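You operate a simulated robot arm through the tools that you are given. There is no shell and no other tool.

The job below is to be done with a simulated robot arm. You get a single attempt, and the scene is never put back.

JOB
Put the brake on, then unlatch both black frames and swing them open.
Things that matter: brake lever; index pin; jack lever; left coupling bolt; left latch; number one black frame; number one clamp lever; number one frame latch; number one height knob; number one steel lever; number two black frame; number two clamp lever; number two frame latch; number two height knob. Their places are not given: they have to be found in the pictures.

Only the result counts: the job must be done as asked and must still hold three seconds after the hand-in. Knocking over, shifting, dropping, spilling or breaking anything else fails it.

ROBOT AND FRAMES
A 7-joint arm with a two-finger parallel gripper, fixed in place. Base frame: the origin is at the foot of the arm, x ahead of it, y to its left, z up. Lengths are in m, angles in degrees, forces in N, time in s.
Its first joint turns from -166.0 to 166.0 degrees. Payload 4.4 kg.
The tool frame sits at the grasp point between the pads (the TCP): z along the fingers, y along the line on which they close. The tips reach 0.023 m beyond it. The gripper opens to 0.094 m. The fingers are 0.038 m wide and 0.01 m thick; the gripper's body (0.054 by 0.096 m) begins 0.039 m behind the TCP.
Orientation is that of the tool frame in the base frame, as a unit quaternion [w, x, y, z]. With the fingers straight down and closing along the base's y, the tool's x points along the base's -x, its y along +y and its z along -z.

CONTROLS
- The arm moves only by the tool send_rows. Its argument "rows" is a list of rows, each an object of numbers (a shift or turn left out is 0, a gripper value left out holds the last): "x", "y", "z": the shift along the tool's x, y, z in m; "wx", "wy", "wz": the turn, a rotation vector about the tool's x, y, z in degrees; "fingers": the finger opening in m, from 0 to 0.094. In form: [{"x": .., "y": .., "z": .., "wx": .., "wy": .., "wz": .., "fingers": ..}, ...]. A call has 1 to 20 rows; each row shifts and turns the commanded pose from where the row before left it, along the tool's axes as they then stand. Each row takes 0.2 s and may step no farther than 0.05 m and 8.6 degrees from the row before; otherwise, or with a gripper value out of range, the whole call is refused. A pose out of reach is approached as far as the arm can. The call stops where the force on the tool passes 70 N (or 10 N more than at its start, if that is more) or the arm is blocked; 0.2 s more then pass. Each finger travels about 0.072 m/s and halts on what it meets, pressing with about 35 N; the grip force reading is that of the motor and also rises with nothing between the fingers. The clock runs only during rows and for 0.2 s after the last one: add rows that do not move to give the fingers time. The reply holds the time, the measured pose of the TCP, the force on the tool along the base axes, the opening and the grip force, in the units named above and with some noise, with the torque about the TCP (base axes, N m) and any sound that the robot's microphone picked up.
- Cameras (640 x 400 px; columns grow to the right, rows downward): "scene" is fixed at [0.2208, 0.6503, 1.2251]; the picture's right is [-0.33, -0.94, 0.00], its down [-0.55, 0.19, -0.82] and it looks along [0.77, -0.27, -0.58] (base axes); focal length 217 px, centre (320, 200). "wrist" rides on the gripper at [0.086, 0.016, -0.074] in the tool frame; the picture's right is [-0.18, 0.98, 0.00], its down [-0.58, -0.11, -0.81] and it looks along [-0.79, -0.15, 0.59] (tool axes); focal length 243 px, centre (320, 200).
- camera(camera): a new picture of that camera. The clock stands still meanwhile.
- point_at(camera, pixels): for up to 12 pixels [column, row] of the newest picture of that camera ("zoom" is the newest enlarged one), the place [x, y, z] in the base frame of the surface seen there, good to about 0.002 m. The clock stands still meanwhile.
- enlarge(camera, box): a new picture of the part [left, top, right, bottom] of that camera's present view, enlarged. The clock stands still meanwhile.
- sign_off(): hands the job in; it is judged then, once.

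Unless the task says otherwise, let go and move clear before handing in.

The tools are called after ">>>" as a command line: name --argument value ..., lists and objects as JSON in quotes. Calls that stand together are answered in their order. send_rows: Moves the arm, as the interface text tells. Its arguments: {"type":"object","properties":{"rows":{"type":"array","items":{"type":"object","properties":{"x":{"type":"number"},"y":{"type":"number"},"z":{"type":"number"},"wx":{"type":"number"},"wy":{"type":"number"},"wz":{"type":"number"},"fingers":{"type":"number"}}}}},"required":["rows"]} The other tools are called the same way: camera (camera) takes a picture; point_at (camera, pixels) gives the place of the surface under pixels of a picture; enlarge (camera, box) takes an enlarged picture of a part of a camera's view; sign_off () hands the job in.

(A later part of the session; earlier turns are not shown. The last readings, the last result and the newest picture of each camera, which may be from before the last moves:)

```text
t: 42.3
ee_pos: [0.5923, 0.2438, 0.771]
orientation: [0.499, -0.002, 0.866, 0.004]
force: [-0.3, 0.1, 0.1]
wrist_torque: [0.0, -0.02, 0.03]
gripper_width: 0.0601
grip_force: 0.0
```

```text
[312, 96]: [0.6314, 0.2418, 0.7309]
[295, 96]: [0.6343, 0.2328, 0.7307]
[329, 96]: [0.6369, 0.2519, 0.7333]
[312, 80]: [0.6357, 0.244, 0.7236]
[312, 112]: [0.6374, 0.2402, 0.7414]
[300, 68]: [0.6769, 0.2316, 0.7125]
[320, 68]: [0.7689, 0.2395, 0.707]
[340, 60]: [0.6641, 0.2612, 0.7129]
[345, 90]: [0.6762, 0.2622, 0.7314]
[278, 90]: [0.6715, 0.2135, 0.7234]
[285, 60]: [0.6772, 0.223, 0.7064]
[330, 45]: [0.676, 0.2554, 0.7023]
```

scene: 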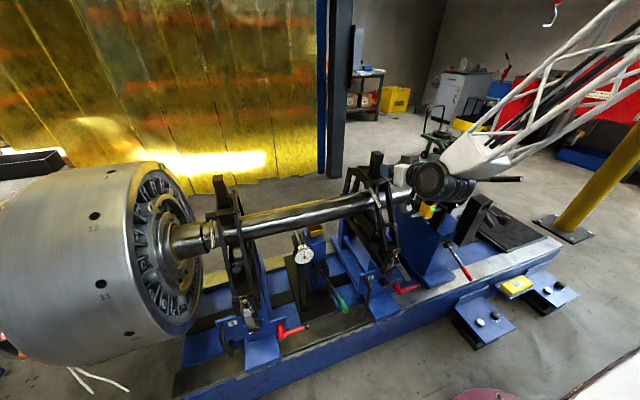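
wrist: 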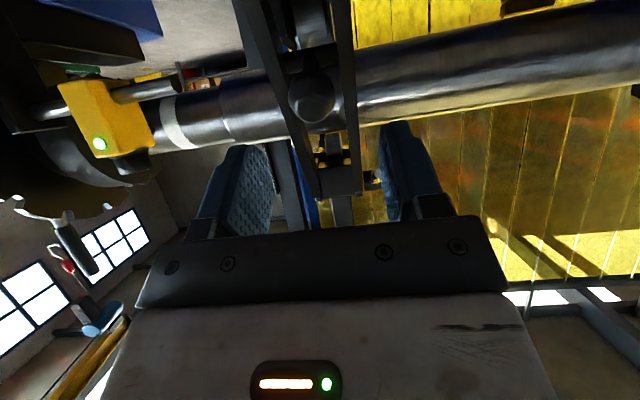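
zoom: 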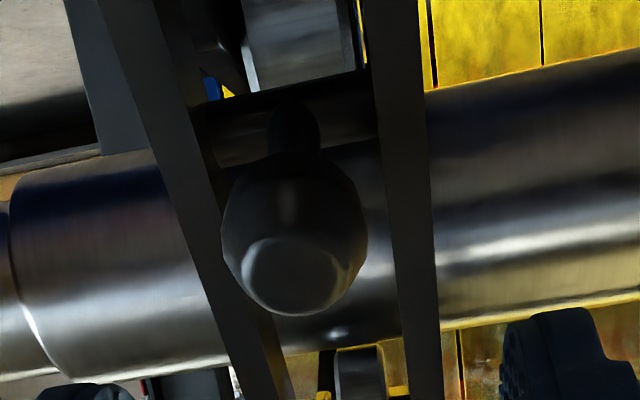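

It is a T-handle: the crossbar joins both legs and the ball's centre is near (0.646, 0.2425, 0.734). I'll advance onto the ball and close on it.

>>> send_rows --rows '[{"x": 0.0026, "y": -0.0006, "z": 0.0305}, {"x": 0.0026, "y": -0.0007, "z": 0.0305}, {"fingers": 0.04}, {"fingers": 0.032}, {"fingers": 0.026}, {"fingers": 0.022}]'

>>> enlarge --camera "wrist" --box '[220, 60, 420, 235]'

>>> enlarge --camera "scene" --box '[350, 180, 450, 280]'

```text
t: 43.7
ee_pos: [0.6437, 0.2428, 0.7355]
orientation: [0.499, -0.001, 0.866, 0.003]
force: [8.6, -27.1, -1.5]
wrist_torque: [0.0, -0.03, 0.13]
gripper_width: 0.0339
grip_force: 13.3
```

```text
2.29 times, centred on (320, 148) of wrist
```

zoom: 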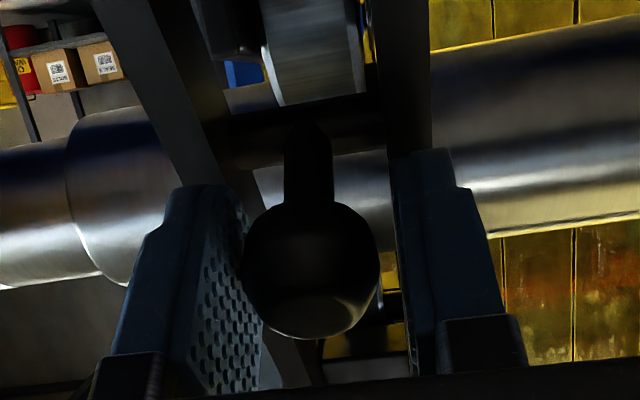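

```text
4.00 times, centred on (400, 230) of scene
```

zoom: 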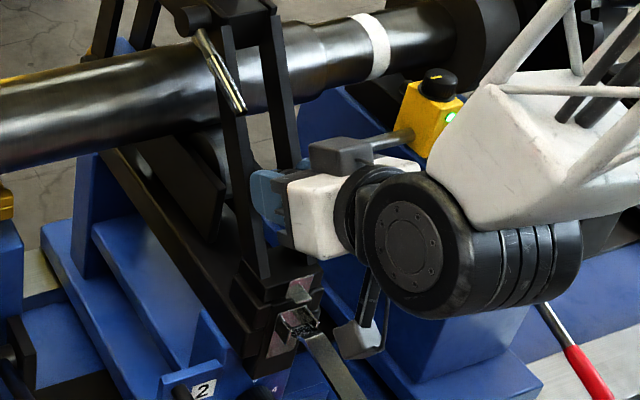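

The -y pad touches the ball first (-27 N). I'll shift 2.5 mm, close fully, then lift the frame about 4° and read the forces.

>>> send_rows --rows '[{"y": -0.0025}, {"fingers": 0.01}, {"fingers": 0.0}, {}]'

```text
t: 44.7
ee_pos: [0.6428, 0.2409, 0.7361]
orientation: [0.498, -0.002, 0.867, 0.004]
force: [-2.8, -14.9, -1.1]
wrist_torque: [-0.02, 0.13, 0.0]
gripper_width: 0.0289
grip_force: 44.2
```

The ball is held at 0.0289 opening. Now a small lift of about 4°.

>>> send_rows --rows '[{"x": -0.011, "z": -0.0034, "wy": 2}, {"x": -0.011, "z": -0.0034, "wy": 2}, {}]'

>>> enlarge --camera "scene" --box '[340, 140, 460, 280]'

```text
t: 45.5
ee_pos: [0.6472, 0.2403, 0.7592]
orientation: [0.468, -0.002, 0.884, 0.003]
force: [-8.7, -1.3, -17.0]
wrist_torque: [0.01, 1.13, 0.01]
gripper_width: 0.0295
grip_force: 45.3
```

```text
2.86 times, centred on (400, 210) of scene
```

zoom: 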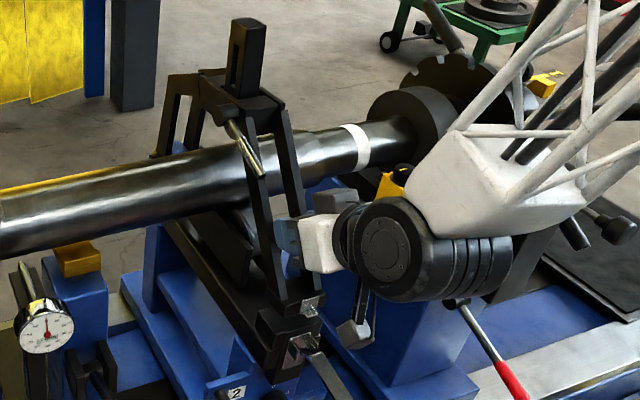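

The frame is free: a gap opened at the latch block and it weighs about 19 N at the ball. I'll continue lifting in step with its swing.

>>> send_rows --rows '[{"x": -0.0165, "z": -0.005, "wy": 3}, {"x": -0.0165, "z": -0.005, "wy": 3}, {"x": -0.0165, "z": -0.005, "wy": 3}, {"x": -0.0165, "z": -0.005, "wy": 3}, {}]'

```text
t: 46.7
ee_pos: [0.676, 0.2397, 0.8245]
orientation: [0.374, -0.002, 0.927, 0.004]
force: [17.3, 11.6, -20.9]
wrist_torque: [0.01, 0.7, -0.03]
gripper_width: 0.0293
grip_force: 45.2
```

At about 16° open the tool is pulled 25 N towards the hinge, so the hinge is slightly lower than I took it, near (0.9615, 0.6586). I'll follow the corrected arc.

>>> send_rows --rows '[{"x": -0.0125, "z": -0.0012, "wy": 1.7}, {"x": -0.0125, "z": -0.0012, "wy": 1.8}, {"x": -0.0221, "z": -0.0053, "wy": 4}, {"x": -0.0222, "z": -0.0054, "wy": 4}, {}]'

>>> enlarge --camera "scene" --box '[330, 120, 470, 280]'

```text
t: 47.9
ee_pos: [0.7185, 0.2405, 0.8778]
orientation: [0.28, -0.003, 0.96, 0.004]
force: [-18.1, 20.8, 17.2]
wrist_torque: [0.18, -0.66, -0.05]
gripper_width: 0.0291
grip_force: 45.1
```

```text
2.50 times, centred on (400, 200) of scene
```

zoom: 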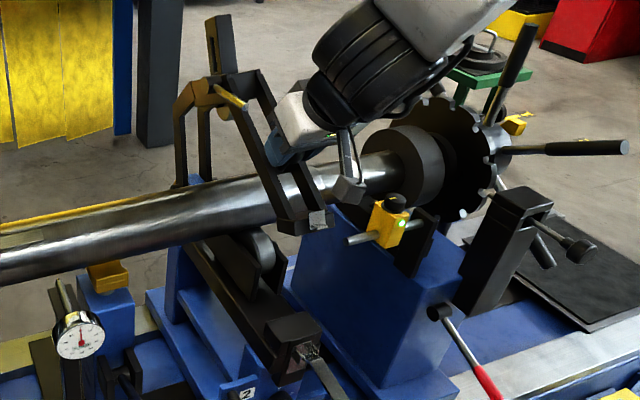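

The frame is about 28° open and now the tool is pulled slightly outwards, so the best hinge fit is near (0.963, 0.664). I'll continue along that arc.

>>> send_rows --rows '[{"x": -0.0151, "z": -0.0077, "wy": 3}, {"x": -0.0166, "z": -0.0045, "wy": 3}, {"x": -0.0166, "z": -0.0044, "wy": 3}, {}]'

```text
t: 48.9
ee_pos: [0.7529, 0.2409, 0.915]
orientation: [0.203, -0.003, 0.979, 0.003]
force: [10.7, 37.9, -23.1]
wrist_torque: [0.19, 0.63, -0.25]
gripper_width: 0.0293
grip_force: 44.5
```

About 36° open; the pull is inwards again with some side force in +y. I'll correct both slightly and keep going.

>>> send_rows --rows '[{"x": -0.0197, "y": 0.0015, "z": -0.0018, "wy": 3}, {"x": -0.0166, "y": 0.0015, "z": -0.0042, "wy": 3}, {"x": -0.0166, "z": -0.0042, "wy": 3}, {}]'

>>> camera --camera "scene"

```text
t: 49.9
ee_pos: [0.7691, 0.2397, 0.9158]
orientation: [0.168, -0.003, 0.986, 0.003]
force: [-17.4, -0.8, 11.2]
wrist_torque: [-0.58, 0.03, -0.36]
gripper_width: 0.0291
grip_force: 45.2
out of reach, approached as far as the arm can: row 2, 3
stopped in row 4: the force on the tool passed its limit at 72 N (the readings are from after the stop); the commanded pose is now the measured one
```

```text
taken
```

scene: 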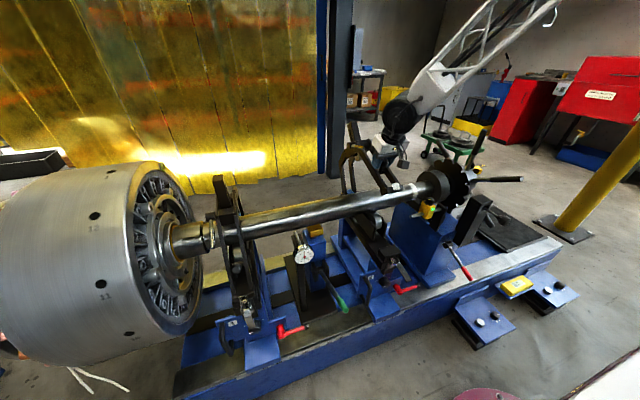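

The arm cannot turn further upright there, and it stopped at about 39° open. I'll keep the tilt fixed from here, letting the ball turn in the pads, and go on in small steps.

>>> send_rows --rows '[{"x": -0.01, "z": -0.0062}, {"x": -0.01, "z": -0.0062}, {}]'

```text
t: 50.7
ee_pos: [0.7762, 0.241, 0.9245]
orientation: [0.169, -0.003, 0.986, -0.001]
force: [8.2, 9.4, -29.9]
wrist_torque: [-0.02, -0.27, -0.13]
gripper_width: 0.0293
grip_force: 45.0
out of reach, approached as far as the arm can: row 2
```

The arm again reports its limit at (0.776, 0.924). I'll measure the arm's own posture to understand which joint is limiting.

>>> camera --camera "scene"

>>> point_at --camera "scene" --pixels '[[398, 115], [410, 100], [425, 85], [440, 70], [460, 60], [480, 40], [500, 25], [540, 12], [385, 145], [402, 160], [490, 5], [520, 30]]'

>>> enlarge --camera "scene" --box '[330, 0, 570, 180]'

```text
taken
```

scene: 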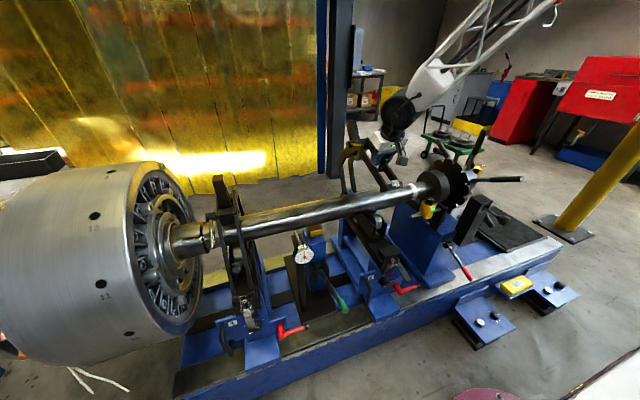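

```text
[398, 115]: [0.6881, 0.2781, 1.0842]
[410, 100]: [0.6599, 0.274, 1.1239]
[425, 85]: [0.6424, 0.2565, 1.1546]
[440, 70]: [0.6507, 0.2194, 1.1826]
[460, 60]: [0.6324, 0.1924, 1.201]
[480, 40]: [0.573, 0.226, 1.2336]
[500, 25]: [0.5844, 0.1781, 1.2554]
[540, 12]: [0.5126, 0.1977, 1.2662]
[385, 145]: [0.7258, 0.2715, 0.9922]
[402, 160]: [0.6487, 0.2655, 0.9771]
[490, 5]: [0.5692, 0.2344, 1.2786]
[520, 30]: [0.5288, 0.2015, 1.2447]
```

```text
2.22 times, centred on (450, 90) of scene
```

zoom: 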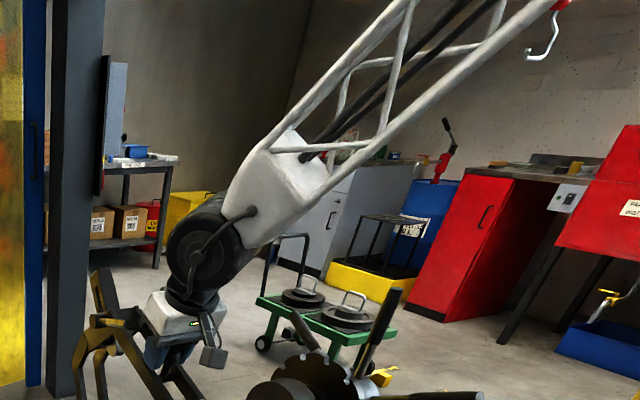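

The forearm and wrist look far from straight, and the limit flags have been sporadic, so I'll try again with smaller steps.

>>> send_rows --rows '[{"x": -0.0053, "z": -0.0033}, {"x": -0.0052, "z": -0.0033}, {"x": -0.0084, "z": -0.0018}, {"x": -0.0084, "z": -0.0019}, {}]'

```text
t: 51.9
ee_pos: [0.7772, 0.24, 0.9236]
orientation: [0.168, -0.002, 0.986, -0.001]
force: [13.2, 8.7, -26.4]
wrist_torque: [-0.02, -0.08, -0.11]
gripper_width: 0.029
grip_force: 44.9
out of reach, approached as far as the arm can: row 1, 2, 3, 4
```

All steps are refused, so a joint is at its limit here. The ball lets me yaw the hand, so I'll try turning about the tool axis towards the arm's own plane to free it.

>>> send_rows --rows '[{"wz": -4}, {"wz": -4}, {}]'

```text
t: 52.7
ee_pos: [0.7768, 0.2417, 0.9254]
orientation: [0.17, -0.072, 0.983, -0.012]
force: [7.4, 47.1, -3.5]
wrist_torque: [0.32, -1.18, -0.5]
gripper_width: 0.029
grip_force: 45.1
```

The yaw was accepted. I'll ease sideways and try the next lift step again.

>>> send_rows --rows '[{"x": -0.005, "y": 0.001, "z": -0.0034}, {"x": -0.005, "y": 0.001, "z": -0.0035}, {}]'

```text
t: 53.5
ee_pos: [0.7767, 0.2428, 0.9244]
orientation: [0.169, -0.072, 0.983, -0.012]
force: [-17.8, 43.0, 26.9]
wrist_torque: [0.21, 0.33, -0.4]
gripper_width: 0.0293
grip_force: 45.3
out of reach, approached as far as the arm can: row 1, 2
```

Still refused. Tilting the hand back towards level moves the wrist nearer the base, so I'll turn it about the ball by 12° that way and then try lifting again.

>>> send_rows --rows '[{"wy": -4}, {"wy": -4}, {"wy": -4}, {}]'

```text
t: 54.3
ee_pos: [0.7768, 0.2416, 0.9249]
orientation: [0.259, -0.072, 0.963, -0.004]
force: [-19.4, 11.9, 10.8]
wrist_torque: [0.06, 1.01, -0.17]
gripper_width: 0.0291
grip_force: 45.2
stopped in row 3: the force on the tool passed its limit at 79 N (the readings are from after the stop); the commanded pose is now the measured one
```

Tilt is now about 30°. I'll try the next lift step from here.

>>> send_rows --rows '[{"x": -0.0082, "y": -0.0011, "z": -0.0024}, {"x": -0.0081, "y": -0.0011, "z": -0.0024}, {}]'

```text
t: 55.1
ee_pos: [0.7886, 0.2422, 0.9368]
orientation: [0.258, -0.072, 0.964, -0.004]
force: [6.5, 32.4, -30.2]
wrist_torque: [0.0, -0.27, -0.36]
gripper_width: 0.029
grip_force: 45.0
```

That worked: the frame is about 44° open at (0.789, 0.937) with no limit flagged. I'll continue at this tilt.

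>>> send_rows --rows '[{"x": -0.0153, "y": -0.0001, "z": -0.0007}, {"x": -0.0169, "y": -0.0014, "z": 0.0008}, {}]'

```text
t: 55.9
ee_pos: [0.8153, 0.2419, 0.9533]
orientation: [0.257, -0.071, 0.964, -0.004]
force: [-15.2, -42.7, 11.7]
wrist_torque: [-0.53, 1.12, 0.39]
gripper_width: 0.0293
grip_force: 44.8
```

About 50° open now, forces moderate. Continuing with a small sideways correction.

>>> send_rows --rows '[{"x": -0.0167, "y": -0.0039, "z": 0.0006}, {"x": -0.0168, "y": -0.0024, "z": 0.0025}, {}]'

>>> enlarge --camera "scene" --box '[330, 60, 490, 220]'

```text
t: 56.7
ee_pos: [0.8464, 0.2431, 0.9696]
orientation: [0.258, -0.071, 0.964, -0.005]
force: [-11.0, -11.4, 4.2]
wrist_torque: [-0.28, 1.31, 0.19]
gripper_width: 0.0289
grip_force: 45.2
```

```text
2.50 times, centred on (410, 140) of scene
```

zoom: 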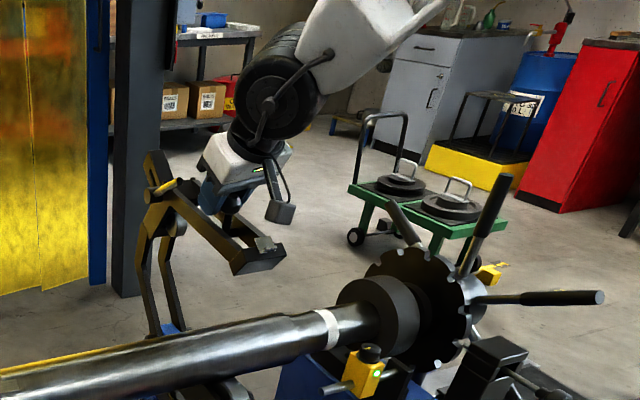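

The frame is about 57° open, its legs nearly level. Two more small steps should take it past balance.

>>> send_rows --rows '[{"x": -0.0166, "y": -0.0026, "z": 0.0034}, {"x": -0.0164, "y": -0.0024, "z": 0.0043}, {}]'

>>> enlarge --camera "scene" --box '[330, 60, 490, 220]'

```text
t: 57.5
ee_pos: [0.8798, 0.2429, 0.9786]
orientation: [0.259, -0.072, 0.963, -0.004]
force: [-9.5, -9.0, 16.2]
wrist_torque: [-0.23, 1.2, 0.13]
gripper_width: 0.0291
grip_force: 45.7
```

```text
2.50 times, centred on (410, 140) of scene
```

zoom: 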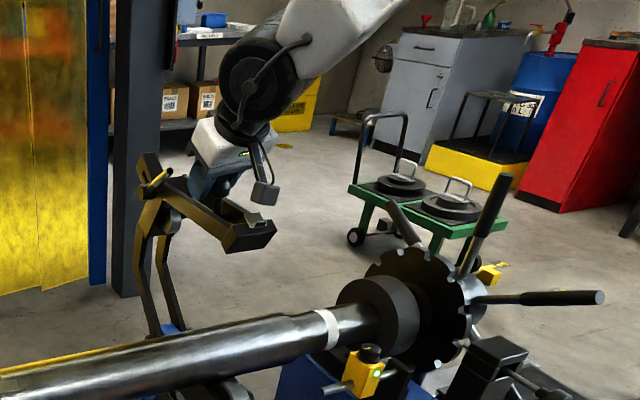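

62° open. I'll try turning the hand 3° upright to keep the camera off the latch block, and take another small step.

>>> send_rows --rows '[{"wy": 3}, {"x": -0.0108, "y": -0.0015, "z": 0.003}, {"x": -0.0108, "y": -0.0015, "z": 0.003}, {}]'

>>> enlarge --camera "scene" --box '[330, 60, 490, 220]'

```text
t: 58.5
ee_pos: [0.9035, 0.2431, 0.9818]
orientation: [0.233, -0.072, 0.97, -0.007]
force: [-8.7, -4.0, 11.8]
wrist_torque: [-0.39, 1.33, 0.04]
gripper_width: 0.029
grip_force: 45.5
```

```text
2.50 times, centred on (410, 140) of scene
```

zoom: 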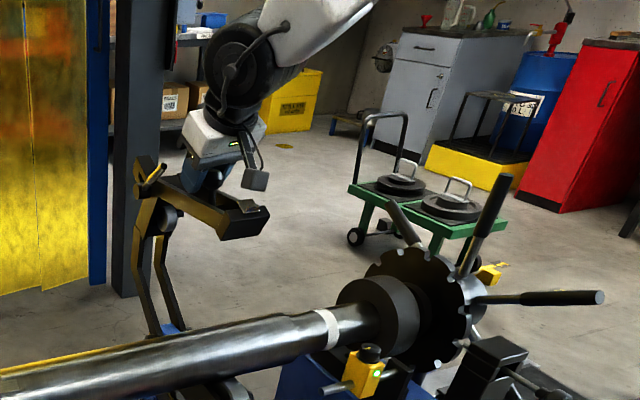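

66° open with no limit flagged and light forces. I'll keep going past balance in the same way.

>>> send_rows --rows '[{"wy": 3}, {"x": -0.0112, "y": -0.0016, "z": 0.0031}, {"x": -0.0111, "y": -0.0015, "z": 0.0031}, {"wy": 3}, {"x": -0.0109, "y": -0.0015, "z": 0.0034}, {"x": -0.0108, "y": -0.0015, "z": 0.0033}, {}]'

>>> enlarge --camera "scene" --box '[330, 60, 490, 220]'

```text
t: 59.6
ee_pos: [0.9284, 0.2431, 0.9871]
orientation: [0.238, -0.07, 0.969, -0.008]
force: [9.0, 0.1, 2.3]
wrist_torque: [0.97, -1.1, 0.19]
gripper_width: 0.0292
grip_force: 45.3
out of reach, approached as far as the arm can: row 1, 3, 4
stopped in row 5: the force on the tool passed its limit at 71 N (the readings are from after the stop); the commanded pose is now the measured one
```

```text
2.50 times, centred on (410, 140) of scene
```

zoom: 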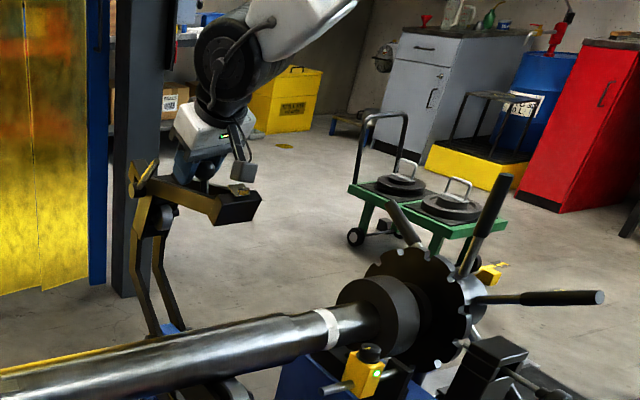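

The frame is about 71° open and now pulls slightly towards opening (+9 N), i.e. past balance. I'll measure the gap between the wrist camera and the latch hook before moving further.

>>> enlarge --camera "scene" --box '[370, 90, 420, 150]'

>>> point_at --camera "zoom" --pixels '[[210, 240], [240, 245], [225, 215], [200, 200], [215, 285], [230, 270], [250, 285], [150, 270], [100, 300], [60, 260], [130, 230], [200, 260]]'

```text
6.67 times, centred on (395, 120) of scene
```

zoom: 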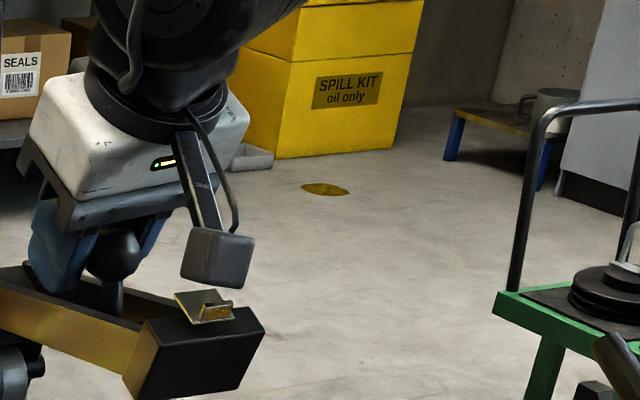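

```text
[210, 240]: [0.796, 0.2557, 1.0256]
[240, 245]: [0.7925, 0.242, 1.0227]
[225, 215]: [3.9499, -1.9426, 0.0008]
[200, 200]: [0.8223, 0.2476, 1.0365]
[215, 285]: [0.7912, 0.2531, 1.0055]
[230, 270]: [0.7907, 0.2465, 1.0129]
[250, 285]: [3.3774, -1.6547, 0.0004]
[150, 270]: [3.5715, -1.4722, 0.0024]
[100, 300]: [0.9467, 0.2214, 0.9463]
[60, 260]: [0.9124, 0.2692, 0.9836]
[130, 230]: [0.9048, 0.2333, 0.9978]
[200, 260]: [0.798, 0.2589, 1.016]
```

>>> point_at --camera "zoom" --pixels '[[185, 300], [205, 295], [215, 312], [232, 312], [200, 320], [180, 330], [240, 335], [255, 325], [150, 345], [112, 270], [112, 295], [20, 280]]'

```text
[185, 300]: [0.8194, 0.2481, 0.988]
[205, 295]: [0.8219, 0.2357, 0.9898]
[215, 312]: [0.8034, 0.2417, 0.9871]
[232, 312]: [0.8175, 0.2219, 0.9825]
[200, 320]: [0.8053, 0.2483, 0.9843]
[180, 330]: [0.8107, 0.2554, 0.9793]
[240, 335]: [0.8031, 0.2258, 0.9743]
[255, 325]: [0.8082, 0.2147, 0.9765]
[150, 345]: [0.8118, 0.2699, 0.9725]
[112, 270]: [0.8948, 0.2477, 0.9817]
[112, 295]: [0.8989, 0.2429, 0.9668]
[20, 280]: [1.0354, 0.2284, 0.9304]
```

The camera still has about 15 mm over the latch block, enough for a few more degrees. I'll move a further 3–4° without turning and check which way the frame pulls.

>>> send_rows --rows '[{"x": -0.0092, "y": -0.0013, "z": 0.0041}, {"x": -0.0092, "y": -0.0013, "z": 0.0041}, {}, {}]'

>>> enlarge --camera "scene" --box '[350, 80, 430, 160]'

```text
t: 60.6
ee_pos: [0.9469, 0.2431, 0.9876]
orientation: [0.24, -0.069, 0.968, -0.01]
force: [3.4, -14.0, 59.4]
wrist_torque: [0.38, 0.59, 0.29]
gripper_width: 0.029
grip_force: 45.1
out of reach, approached as far as the arm can: row 2
```

```text
5.00 times, centred on (390, 120) of scene
```

zoom: 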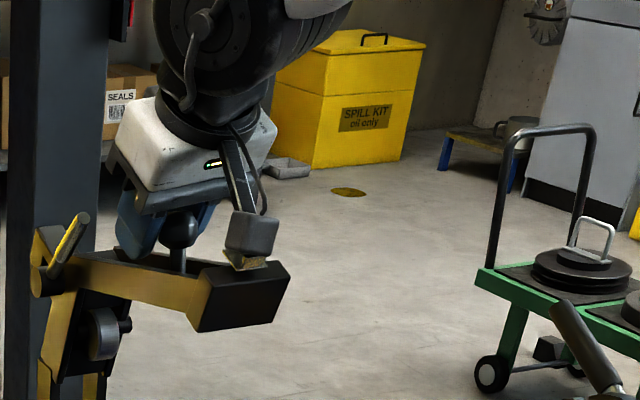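

The frame is about 73° open and the camera is just touching the latch block, so this is as far as this hold can go. It is well past balance, so I'll open the fingers and see how it behaves.

>>> send_rows --rows '[{"fingers": 0.034}, {"fingers": 0.045}, {"fingers": 0.06}]'

>>> enlarge --camera "scene" --box '[330, 60, 450, 200]'

```text
t: 61.1
ee_pos: [0.9482, 0.243, 0.9879]
orientation: [0.242, -0.069, 0.968, -0.011]
force: [4.7, 0.0, 8.1]
wrist_torque: [0.21, -0.07, -0.05]
gripper_width: 0.0445
grip_force: 0.0
stopped in row 2: the force on the tool passed its limit at 74 N (the readings are from after the stop); the commanded pose is now the measured one
```

```text
2.86 times, centred on (390, 130) of scene
```

zoom: 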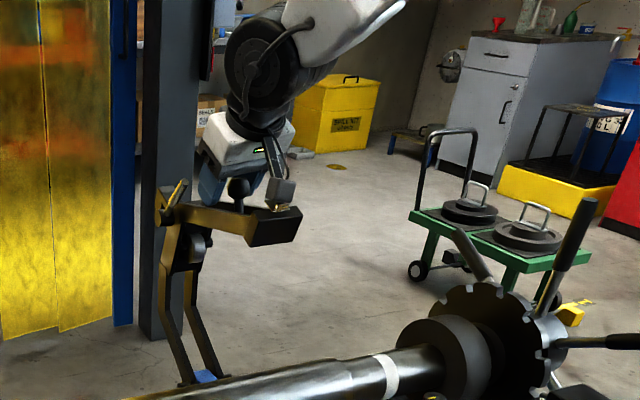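

The frame now leans on the wrist camera, wanting to open further. I'll look closely before moving the hand away.

>>> enlarge --camera "scene" --box '[365, 90, 415, 150]'

>>> camera --camera "wrist"

>>> point_at --camera "zoom" --pixels '[[170, 250], [150, 240], [120, 230], [255, 215], [270, 265], [235, 275], [180, 290]]'

```text
6.67 times, centred on (390, 120) of scene
```

zoom: 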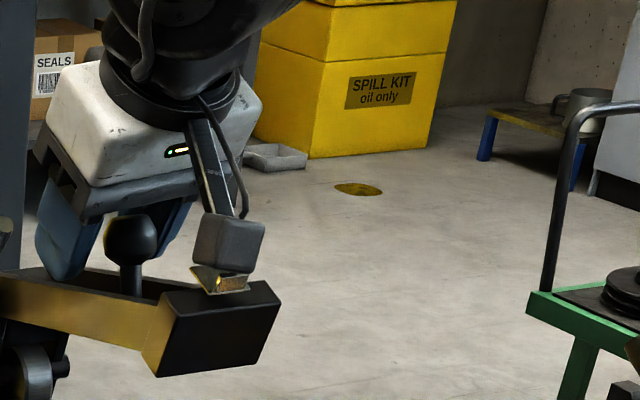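

```text
taken
```

wrist: 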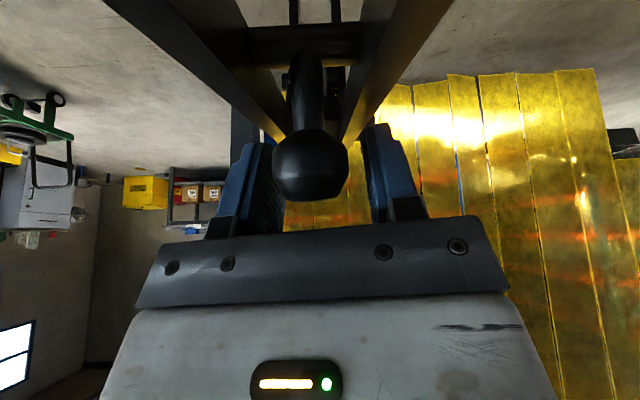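

```text
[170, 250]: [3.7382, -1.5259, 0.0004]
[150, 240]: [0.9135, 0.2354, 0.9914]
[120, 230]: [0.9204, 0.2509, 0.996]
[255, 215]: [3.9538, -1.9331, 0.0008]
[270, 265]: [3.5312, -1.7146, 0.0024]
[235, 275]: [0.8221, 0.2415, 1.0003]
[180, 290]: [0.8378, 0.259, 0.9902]
```

The ball has slid free of the pads and the frame rests with its block against the camera, leaning open. I'll lift the hand quickly straight up and back so the frame can finish opening beneath it.

>>> send_rows --rows '[{"x": -0.0136, "y": -0.0019, "z": -0.0471, "fingers": 0.045}, {"x": -0.0136, "y": -0.0019, "z": -0.0471}, {"z": -0.048}, {"z": -0.03}]'

>>> camera --camera "scene"

>>> camera --camera "wrist"

```text
t: 62.1
ee_pos: [0.8545, 0.2337, 1.0761]
orientation: [0.241, -0.069, 0.968, -0.014]
force: [0.1, 0.6, -0.8]
wrist_torque: [-0.02, -0.04, 0.01]
gripper_width: 0.0449
grip_force: 0.0
out of reach, approached as far as the arm can: row 1, 2, 3, 4
```

```text
taken
```

scene: 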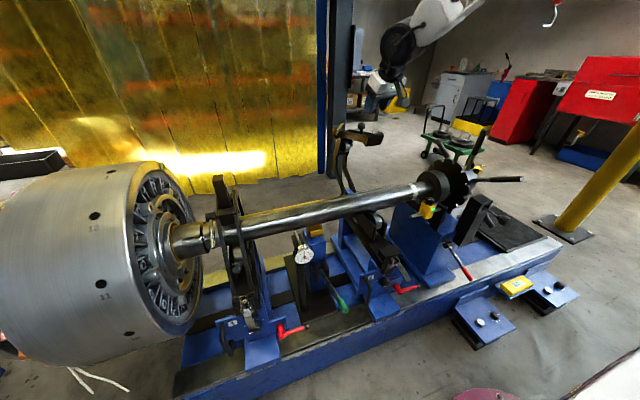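

```text
taken
```

wrist: 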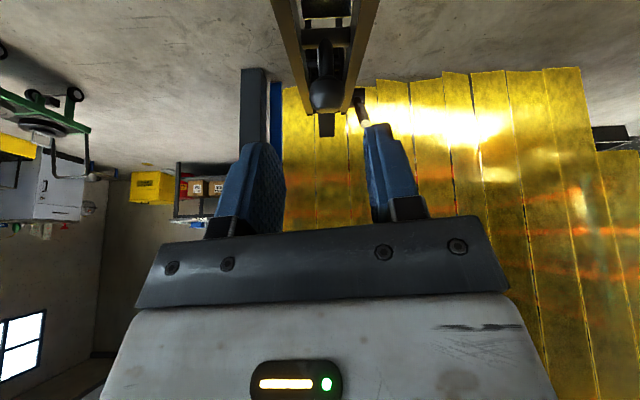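

The hand is clear at z≈1.08. I'll check where frame 2 is resting now.

>>> enlarge --camera "scene" --box '[310, 90, 430, 240]'

>>> point_at --camera "scene" --pixels '[[378, 142], [374, 135], [360, 127], [345, 150], [340, 132], [335, 130], [347, 180], [341, 160]]'

>>> send_rows --rows '[{}, {}, {}, {}]'

>>> enlarge --camera "scene" --box '[310, 90, 430, 240]'

```text
2.67 times, centred on (370, 165) of scene
```

zoom: 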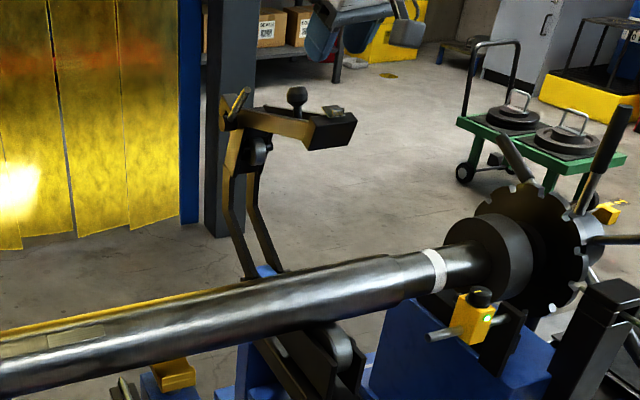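

```text
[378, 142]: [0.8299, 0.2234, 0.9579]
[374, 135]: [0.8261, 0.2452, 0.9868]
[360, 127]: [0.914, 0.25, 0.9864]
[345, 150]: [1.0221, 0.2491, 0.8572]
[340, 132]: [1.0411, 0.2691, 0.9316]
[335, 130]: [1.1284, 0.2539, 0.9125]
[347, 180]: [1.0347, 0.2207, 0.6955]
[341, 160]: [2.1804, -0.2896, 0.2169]
```

```text
t: 63.1
ee_pos: [0.8541, 0.235, 1.0768]
orientation: [0.242, -0.069, 0.968, -0.014]
force: [-0.3, -0.2, -0.5]
wrist_torque: [0.03, -0.01, 0.01]
gripper_width: 0.0447
grip_force: 0.0
```

```text
2.67 times, centred on (370, 165) of scene
```

zoom: 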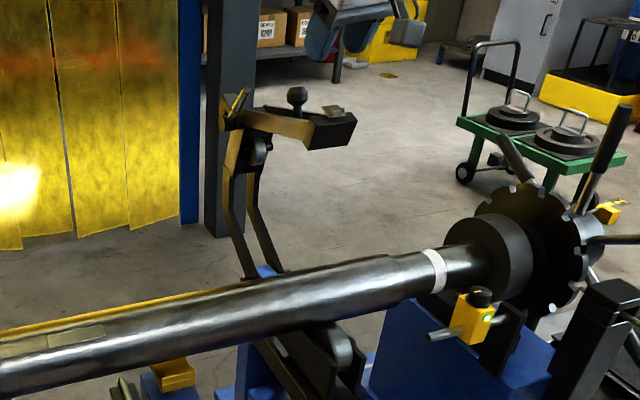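

Frame 2 holds still at about 70° by hinge friction. To be sure it is fully open I'll go round to the front and push its end block further with closed fingers, tool nearly level.

>>> send_rows --rows '[{"x": 0.0334, "y": 0.0067, "z": -0.0181, "fingers": 0.0}, {"x": 0.0334, "y": 0.0067, "z": -0.0181}, {"x": 0.0334, "y": 0.0067, "z": -0.0181}, {"x": 0.0334, "y": 0.0067, "z": -0.0181}, {"wz": 8}, {"wy": -8.6}, {"wy": -8.6}, {"wy": -8.6}, {"wy": -8.6}, {"wy": -8.6}, {"wy": -8.6}, {}]'

>>> camera --camera "scene"

```text
t: 65.7
ee_pos: [0.7003, 0.2405, 1.0762]
orientation: [0.64, 0.001, 0.769, 0.006]
force: [0.5, -1.3, -0.5]
wrist_torque: [-0.01, 0.0, -0.02]
gripper_width: 0.0
grip_force: 35.4
```

```text
taken
```

scene: 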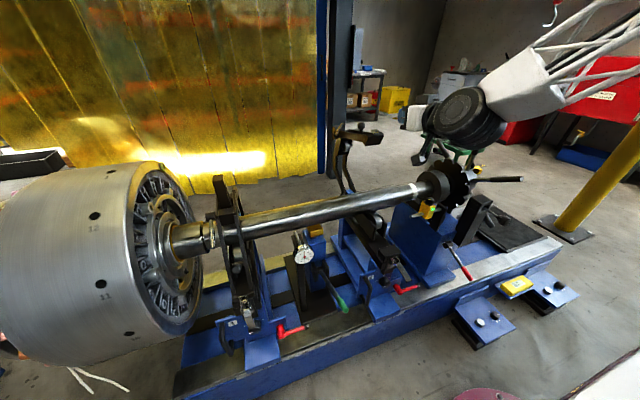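

Now I'll lower the closed fingers to the height of the frame's end block (x≈0.82, z≈0.97) and approach it.

>>> send_rows --rows '[{"x": 0.0327, "z": 0.0205}, {"x": 0.0327, "z": 0.0205}, {"x": 0.0327, "z": 0.0205}, {}]'

>>> enlarge --camera "scene" --box '[330, 80, 470, 200]'

```text
t: 66.7
ee_pos: [0.7422, 0.242, 0.9673]
orientation: [0.64, 0.001, 0.769, 0.006]
force: [0.2, -0.4, -0.3]
wrist_torque: [0.01, 0.02, 0.01]
gripper_width: 0.0001
grip_force: 34.8
```

```text
3.33 times, centred on (400, 140) of scene
```

zoom: 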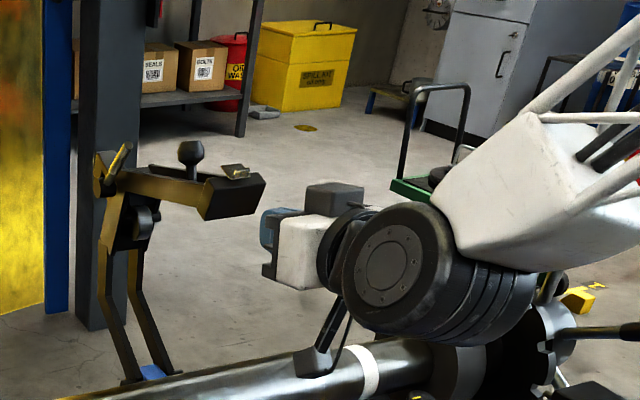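

Clear path ahead. I'll push forward onto the block and a little further, watching the force.

>>> send_rows --rows '[{"x": -0.0102, "z": 0.0388}, {"x": -0.0085, "z": 0.0188}, {"x": -0.0085, "z": 0.0188}, {}]'

>>> enlarge --camera "scene" --box '[330, 80, 470, 200]'

```text
t: 67.7
ee_pos: [0.8231, 0.2434, 0.9819]
orientation: [0.639, 0.002, 0.769, 0.005]
force: [0.5, 0.1, -0.1]
wrist_torque: [0.01, -0.01, 0.03]
gripper_width: 0.0
grip_force: 34.9
```

```text
3.33 times, centred on (400, 140) of scene
```

zoom: 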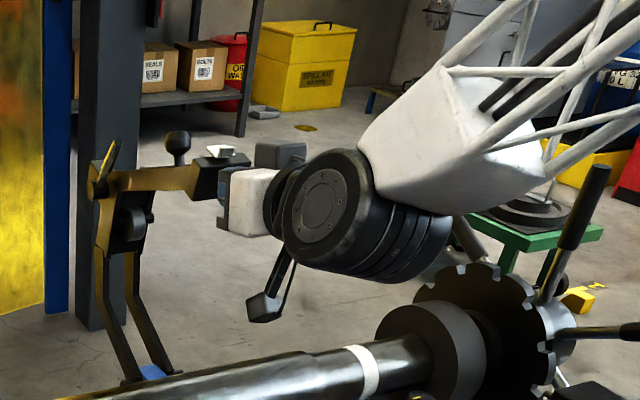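

The frame moved on to about 75° and stays with no residual force, so friction holds it. I'll keep pushing gently.

>>> send_rows --rows '[{"x": -0.0064, "z": 0.0131}, {"x": -0.0064, "z": 0.0131}, {"x": -0.0059, "z": 0.0131}, {"x": -0.0059, "z": 0.0131}, {}]'

>>> enlarge --camera "scene" --box '[330, 80, 470, 200]'

```text
t: 68.9
ee_pos: [0.8794, 0.2429, 0.9969]
orientation: [0.639, 0.0, 0.769, 0.007]
force: [-0.5, -0.6, 0.1]
wrist_torque: [0.02, -0.02, -0.02]
gripper_width: 0.0
grip_force: 35.4
```

```text
3.33 times, centred on (400, 140) of scene
```

zoom: 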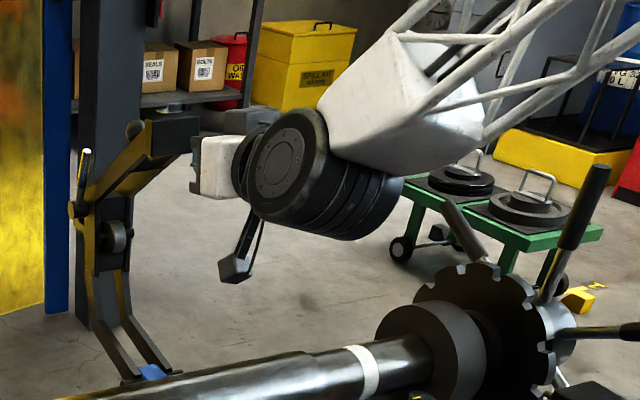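

The frame swung on by itself to a clearly open position, away from the fingers. I'll back off and verify it stays.

>>> send_rows --rows '[{"z": -0.045}, {"z": -0.045}, {"x": -0.02, "z": -0.04}, {"x": -0.03, "z": -0.035}, {}, {}]'

>>> enlarge --camera "scene" --box '[310, 80, 430, 230]'

>>> point_at --camera "zoom" --pixels '[[285, 140], [310, 130], [255, 125], [230, 160], [240, 200], [225, 150], [270, 130], [300, 150]]'

```text
t: 70.3
ee_pos: [0.7246, 0.2415, 1.0761]
orientation: [0.64, 0.0, 0.768, 0.007]
force: [-0.2, 0.0, -0.4]
wrist_torque: [0.01, -0.01, -0.01]
gripper_width: 0.0
grip_force: 35.4
```

```text
2.67 times, centred on (370, 155) of scene
```

zoom: 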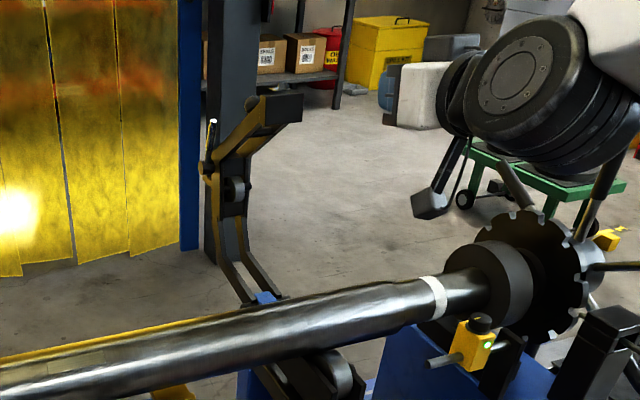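

```text
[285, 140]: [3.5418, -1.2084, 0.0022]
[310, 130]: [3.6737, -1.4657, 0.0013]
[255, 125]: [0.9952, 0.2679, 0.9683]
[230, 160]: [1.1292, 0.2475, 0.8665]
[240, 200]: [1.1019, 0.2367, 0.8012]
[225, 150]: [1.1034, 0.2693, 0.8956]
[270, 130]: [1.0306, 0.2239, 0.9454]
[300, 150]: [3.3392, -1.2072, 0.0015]
```

Frame 2 now rests open at roughly 95–100° and stays there. Next is frame 1: I'll measure its latch, ball, post and the drum beside it.

>>> enlarge --camera "scene" --box '[210, 170, 280, 250]'

>>> enlarge --camera "scene" --box '[215, 240, 275, 345]'

>>> point_at --camera "zoom" --pixels '[[265, 108], [265, 85], [230, 100], [330, 150], [345, 245], [320, 230], [305, 250], [335, 250], [355, 290], [350, 320], [370, 320], [335, 200]]'

```text
5.00 times, centred on (245, 210) of scene
```

zoom: 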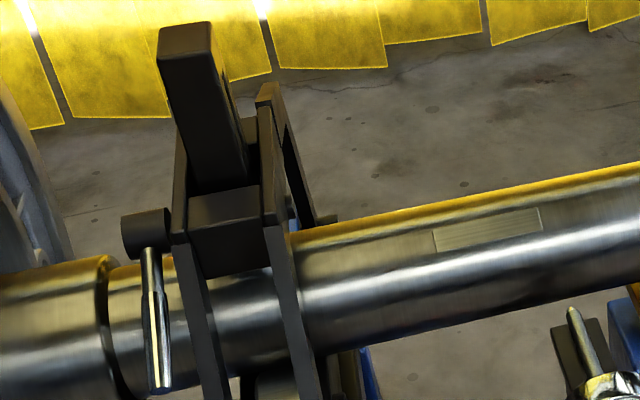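

```text
3.81 times, centred on (245, 292) of scene
```

zoom: 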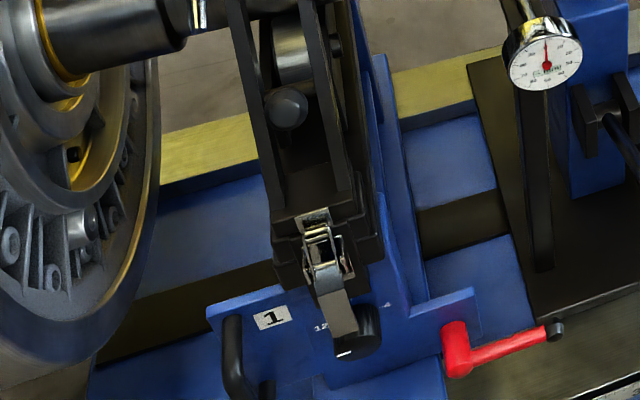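

```text
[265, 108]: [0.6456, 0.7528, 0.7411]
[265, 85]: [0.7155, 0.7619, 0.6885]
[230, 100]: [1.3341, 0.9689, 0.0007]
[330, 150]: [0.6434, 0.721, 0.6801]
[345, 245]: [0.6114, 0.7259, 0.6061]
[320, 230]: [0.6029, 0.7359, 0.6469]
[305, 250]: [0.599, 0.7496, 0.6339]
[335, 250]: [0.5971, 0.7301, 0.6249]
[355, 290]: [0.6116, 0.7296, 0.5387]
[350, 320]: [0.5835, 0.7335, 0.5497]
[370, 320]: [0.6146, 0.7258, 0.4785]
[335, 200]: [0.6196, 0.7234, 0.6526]
```

Frame 1 has the same geometry shifted by about 0.494 m in y. I'll measure the drum rim, the dial and the U-handle for clearance.

>>> point_at --camera "zoom" --pixels '[[155, 120], [150, 220], [110, 200], [85, 240], [230, 330], [235, 380], [545, 50], [540, 150], [620, 140], [195, 15], [290, 105], [160, 60]]'

>>> enlarge --camera "scene" --box '[210, 190, 270, 260]'

>>> point_at --camera "zoom" --pixels '[[130, 140], [160, 170], [165, 300], [165, 340], [215, 250], [205, 200], [190, 150], [300, 260], [290, 180], [60, 140], [60, 250], [10, 100]]'

```text
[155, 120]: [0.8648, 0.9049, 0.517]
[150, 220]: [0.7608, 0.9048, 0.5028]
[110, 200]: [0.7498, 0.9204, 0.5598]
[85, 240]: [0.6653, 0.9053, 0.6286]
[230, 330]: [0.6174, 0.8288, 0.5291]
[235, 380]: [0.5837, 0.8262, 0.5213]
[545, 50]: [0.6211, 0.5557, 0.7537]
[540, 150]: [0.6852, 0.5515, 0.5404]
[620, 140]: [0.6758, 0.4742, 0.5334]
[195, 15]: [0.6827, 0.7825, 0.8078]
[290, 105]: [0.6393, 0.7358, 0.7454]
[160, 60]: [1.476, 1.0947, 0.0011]
```

```text
5.71 times, centred on (240, 225) of scene
```

zoom: 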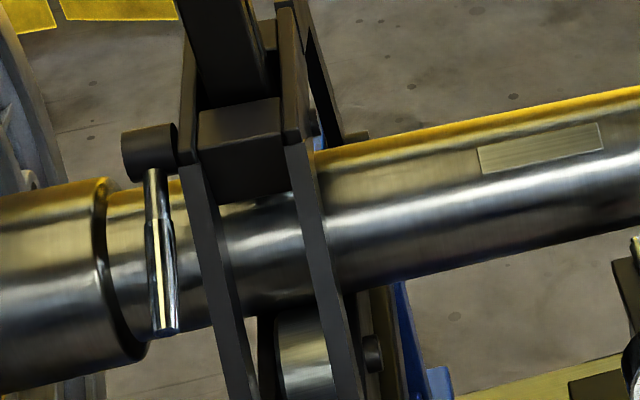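

```text
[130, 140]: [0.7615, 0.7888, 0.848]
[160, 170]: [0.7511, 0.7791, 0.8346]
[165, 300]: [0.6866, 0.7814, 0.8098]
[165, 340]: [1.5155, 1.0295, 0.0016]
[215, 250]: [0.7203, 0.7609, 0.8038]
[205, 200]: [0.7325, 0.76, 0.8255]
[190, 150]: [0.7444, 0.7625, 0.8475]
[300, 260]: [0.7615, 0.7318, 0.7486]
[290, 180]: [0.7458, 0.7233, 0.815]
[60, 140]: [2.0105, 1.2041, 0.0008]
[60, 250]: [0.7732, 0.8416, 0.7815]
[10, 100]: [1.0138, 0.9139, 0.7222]
```

The drum face is at y≈0.905, leaving room around frame 1. I'll set the hand to 60° tilt and move back and across towards frame 1.

>>> send_rows --rows '[{"wy": 6.53}, {"wy": 6.53}, {"wy": 6.54}, {"x": 0.0358, "y": 0.025, "z": -0.0168}, {"x": 0.0358, "y": 0.025, "z": -0.0168}, {"x": 0.0358, "y": 0.025, "z": -0.0168}, {"x": 0.0358, "y": 0.025, "z": -0.0168}, {"x": 0.0358, "y": 0.025, "z": -0.0168}, {"x": 0.0358, "y": 0.025, "z": -0.0168}, {"x": 0.0358, "y": 0.025, "z": -0.0168}, {"x": 0.0358, "y": 0.025, "z": -0.0168}, {"x": 0.0358, "y": 0.025, "z": -0.0168}, {"x": 0.0358, "y": 0.025, "z": -0.0168, "fingers": 0.045}, {}]'

>>> camera --camera "scene"

```text
t: 73.3
ee_pos: [0.3995, 0.4921, 0.8536]
orientation: [0.499, 0.0, 0.867, 0.006]
force: [0.8, 0.0, 0.0]
wrist_torque: [0.03, 0.01, 0.02]
gripper_width: 0.0453
grip_force: 0.1
```

```text
taken
```

scene: 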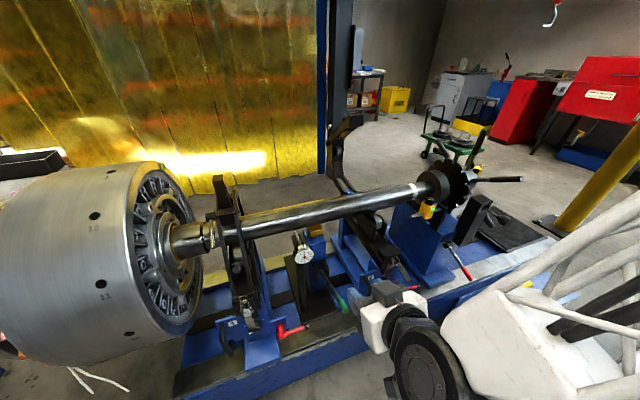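

The hand is in the middle, with frame 2 open behind. I'll check the jack lever's tip (green, near (342,303)) before passing over it.

>>> point_at --camera "scene" --pixels '[[343, 308], [338, 300], [330, 285], [305, 256], [300, 330], [284, 332]]'

```text
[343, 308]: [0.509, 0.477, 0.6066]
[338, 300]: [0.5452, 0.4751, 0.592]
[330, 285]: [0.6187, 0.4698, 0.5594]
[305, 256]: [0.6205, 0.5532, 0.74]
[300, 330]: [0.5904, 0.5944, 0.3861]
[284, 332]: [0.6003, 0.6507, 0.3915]
```

The jack lever tip is at (0.51, 0.477, 0.607), off my path. I'll go on to the point in front of latch 1.

>>> send_rows --rows '[{"x": 0.0222, "y": 0.0304, "z": 0.0254}, {"x": 0.0222, "y": 0.0304, "z": 0.0254}, {"x": 0.0222, "y": 0.0304, "z": 0.0254}, {"x": 0.0222, "y": 0.0304, "z": 0.0254}, {"x": 0.0222, "y": 0.0304, "z": 0.0254}, {"x": 0.0222, "y": 0.0304, "z": 0.0254}, {"x": 0.0222, "y": 0.0304, "z": 0.0254}, {"x": 0.0222, "y": 0.0304, "z": 0.0254}, {}]'

>>> camera --camera "wrist"

>>> camera --camera "scene"

```text
t: 75.3
ee_pos: [0.4831, 0.7396, 0.5989]
orientation: [0.499, 0.0, 0.866, 0.006]
force: [0.5, 0.3, 0.3]
wrist_torque: [-0.03, 0.01, 0.0]
gripper_width: 0.0452
grip_force: 0.2
```

```text
taken
```

wrist: 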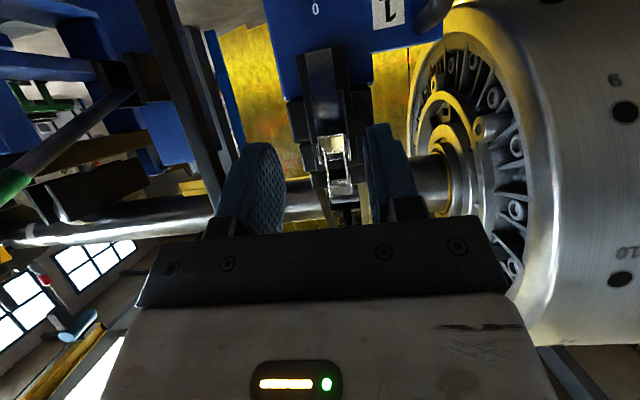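

```text
taken
```

scene: 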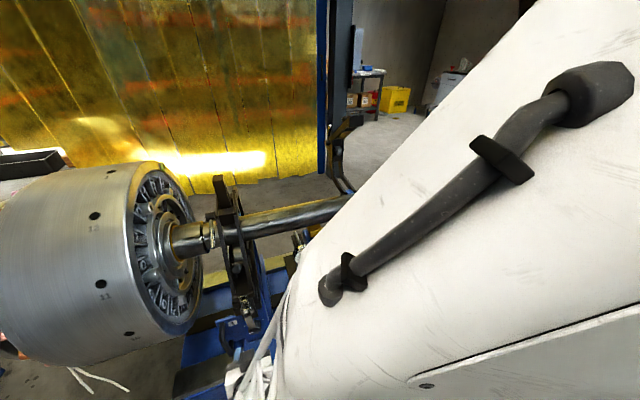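

The wrist camera sees latch 1 at (325,110); the arm partly fills the scene view but frame 1 stays visible. I'll measure the handle.

>>> enlarge --camera "wrist" --box '[270, 30, 390, 210]'

>>> point_at --camera "wrist" --pixels '[[320, 55], [322, 75], [324, 95], [326, 115], [327, 130], [312, 75], [334, 75], [332, 145], [336, 180], [305, 100], [345, 100], [318, 50]]'

```text
2.22 times, centred on (330, 120) of wrist
```

zoom: 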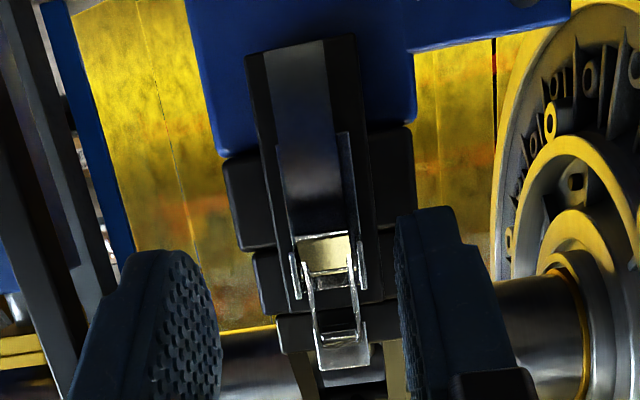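

```text
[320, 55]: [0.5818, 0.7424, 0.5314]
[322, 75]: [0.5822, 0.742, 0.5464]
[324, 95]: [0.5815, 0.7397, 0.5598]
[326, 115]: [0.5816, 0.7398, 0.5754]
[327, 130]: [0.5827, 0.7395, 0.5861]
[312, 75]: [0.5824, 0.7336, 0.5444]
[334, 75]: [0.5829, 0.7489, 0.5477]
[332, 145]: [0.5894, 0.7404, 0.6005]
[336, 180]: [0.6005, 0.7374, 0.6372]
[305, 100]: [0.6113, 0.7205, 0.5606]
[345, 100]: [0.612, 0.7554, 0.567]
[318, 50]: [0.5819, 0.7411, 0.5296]
```

Handle 1 spans y≈0.7305–0.749 at x≈0.582, the same shape as latch 2. I'll advance onto it and close in stages.

>>> send_rows --rows '[{"x": 0.0005, "z": 0.0265}, {"x": 0.0005, "z": 0.0265}, {"x": 0.0005, "z": 0.0265}, {"x": 0.0004, "z": 0.0265}, {"fingers": 0.03}, {"fingers": 0.024}, {"fingers": 0.02}, {"fingers": 0.017}]'

```text
t: 77.1
ee_pos: [0.5751, 0.7401, 0.546]
orientation: [0.499, -0.001, 0.866, 0.006]
force: [4.0, 3.8, -1.8]
wrist_torque: [-0.9, 0.32, 0.02]
gripper_width: 0.0197
grip_force: 45.6
```

A good hold: opening 0.0197 with small forces. I'll close fully and swing the handle out about its pivot, 24° first.

>>> send_rows --rows '[{"fingers": 0.0}, {}, {"x": 0.0011, "z": -0.0089, "wy": 8}, {"x": 0.0011, "z": -0.0089, "wy": 8}, {"x": 0.0011, "z": -0.0089, "wy": 8}, {}]'

>>> enlarge --camera "scene" --box '[215, 260, 285, 345]'

```text
t: 78.5
ee_pos: [0.5531, 0.7396, 0.56]
orientation: [0.308, -0.002, 0.951, 0.006]
force: [-21.0, 22.1, -3.3]
wrist_torque: [-0.39, -1.01, 0.32]
gripper_width: 0.0197
grip_force: 45.0
```

```text
4.71 times, centred on (250, 302) of scene
```

zoom: 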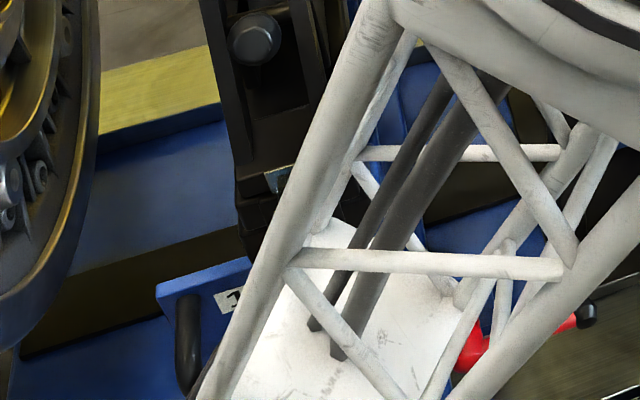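

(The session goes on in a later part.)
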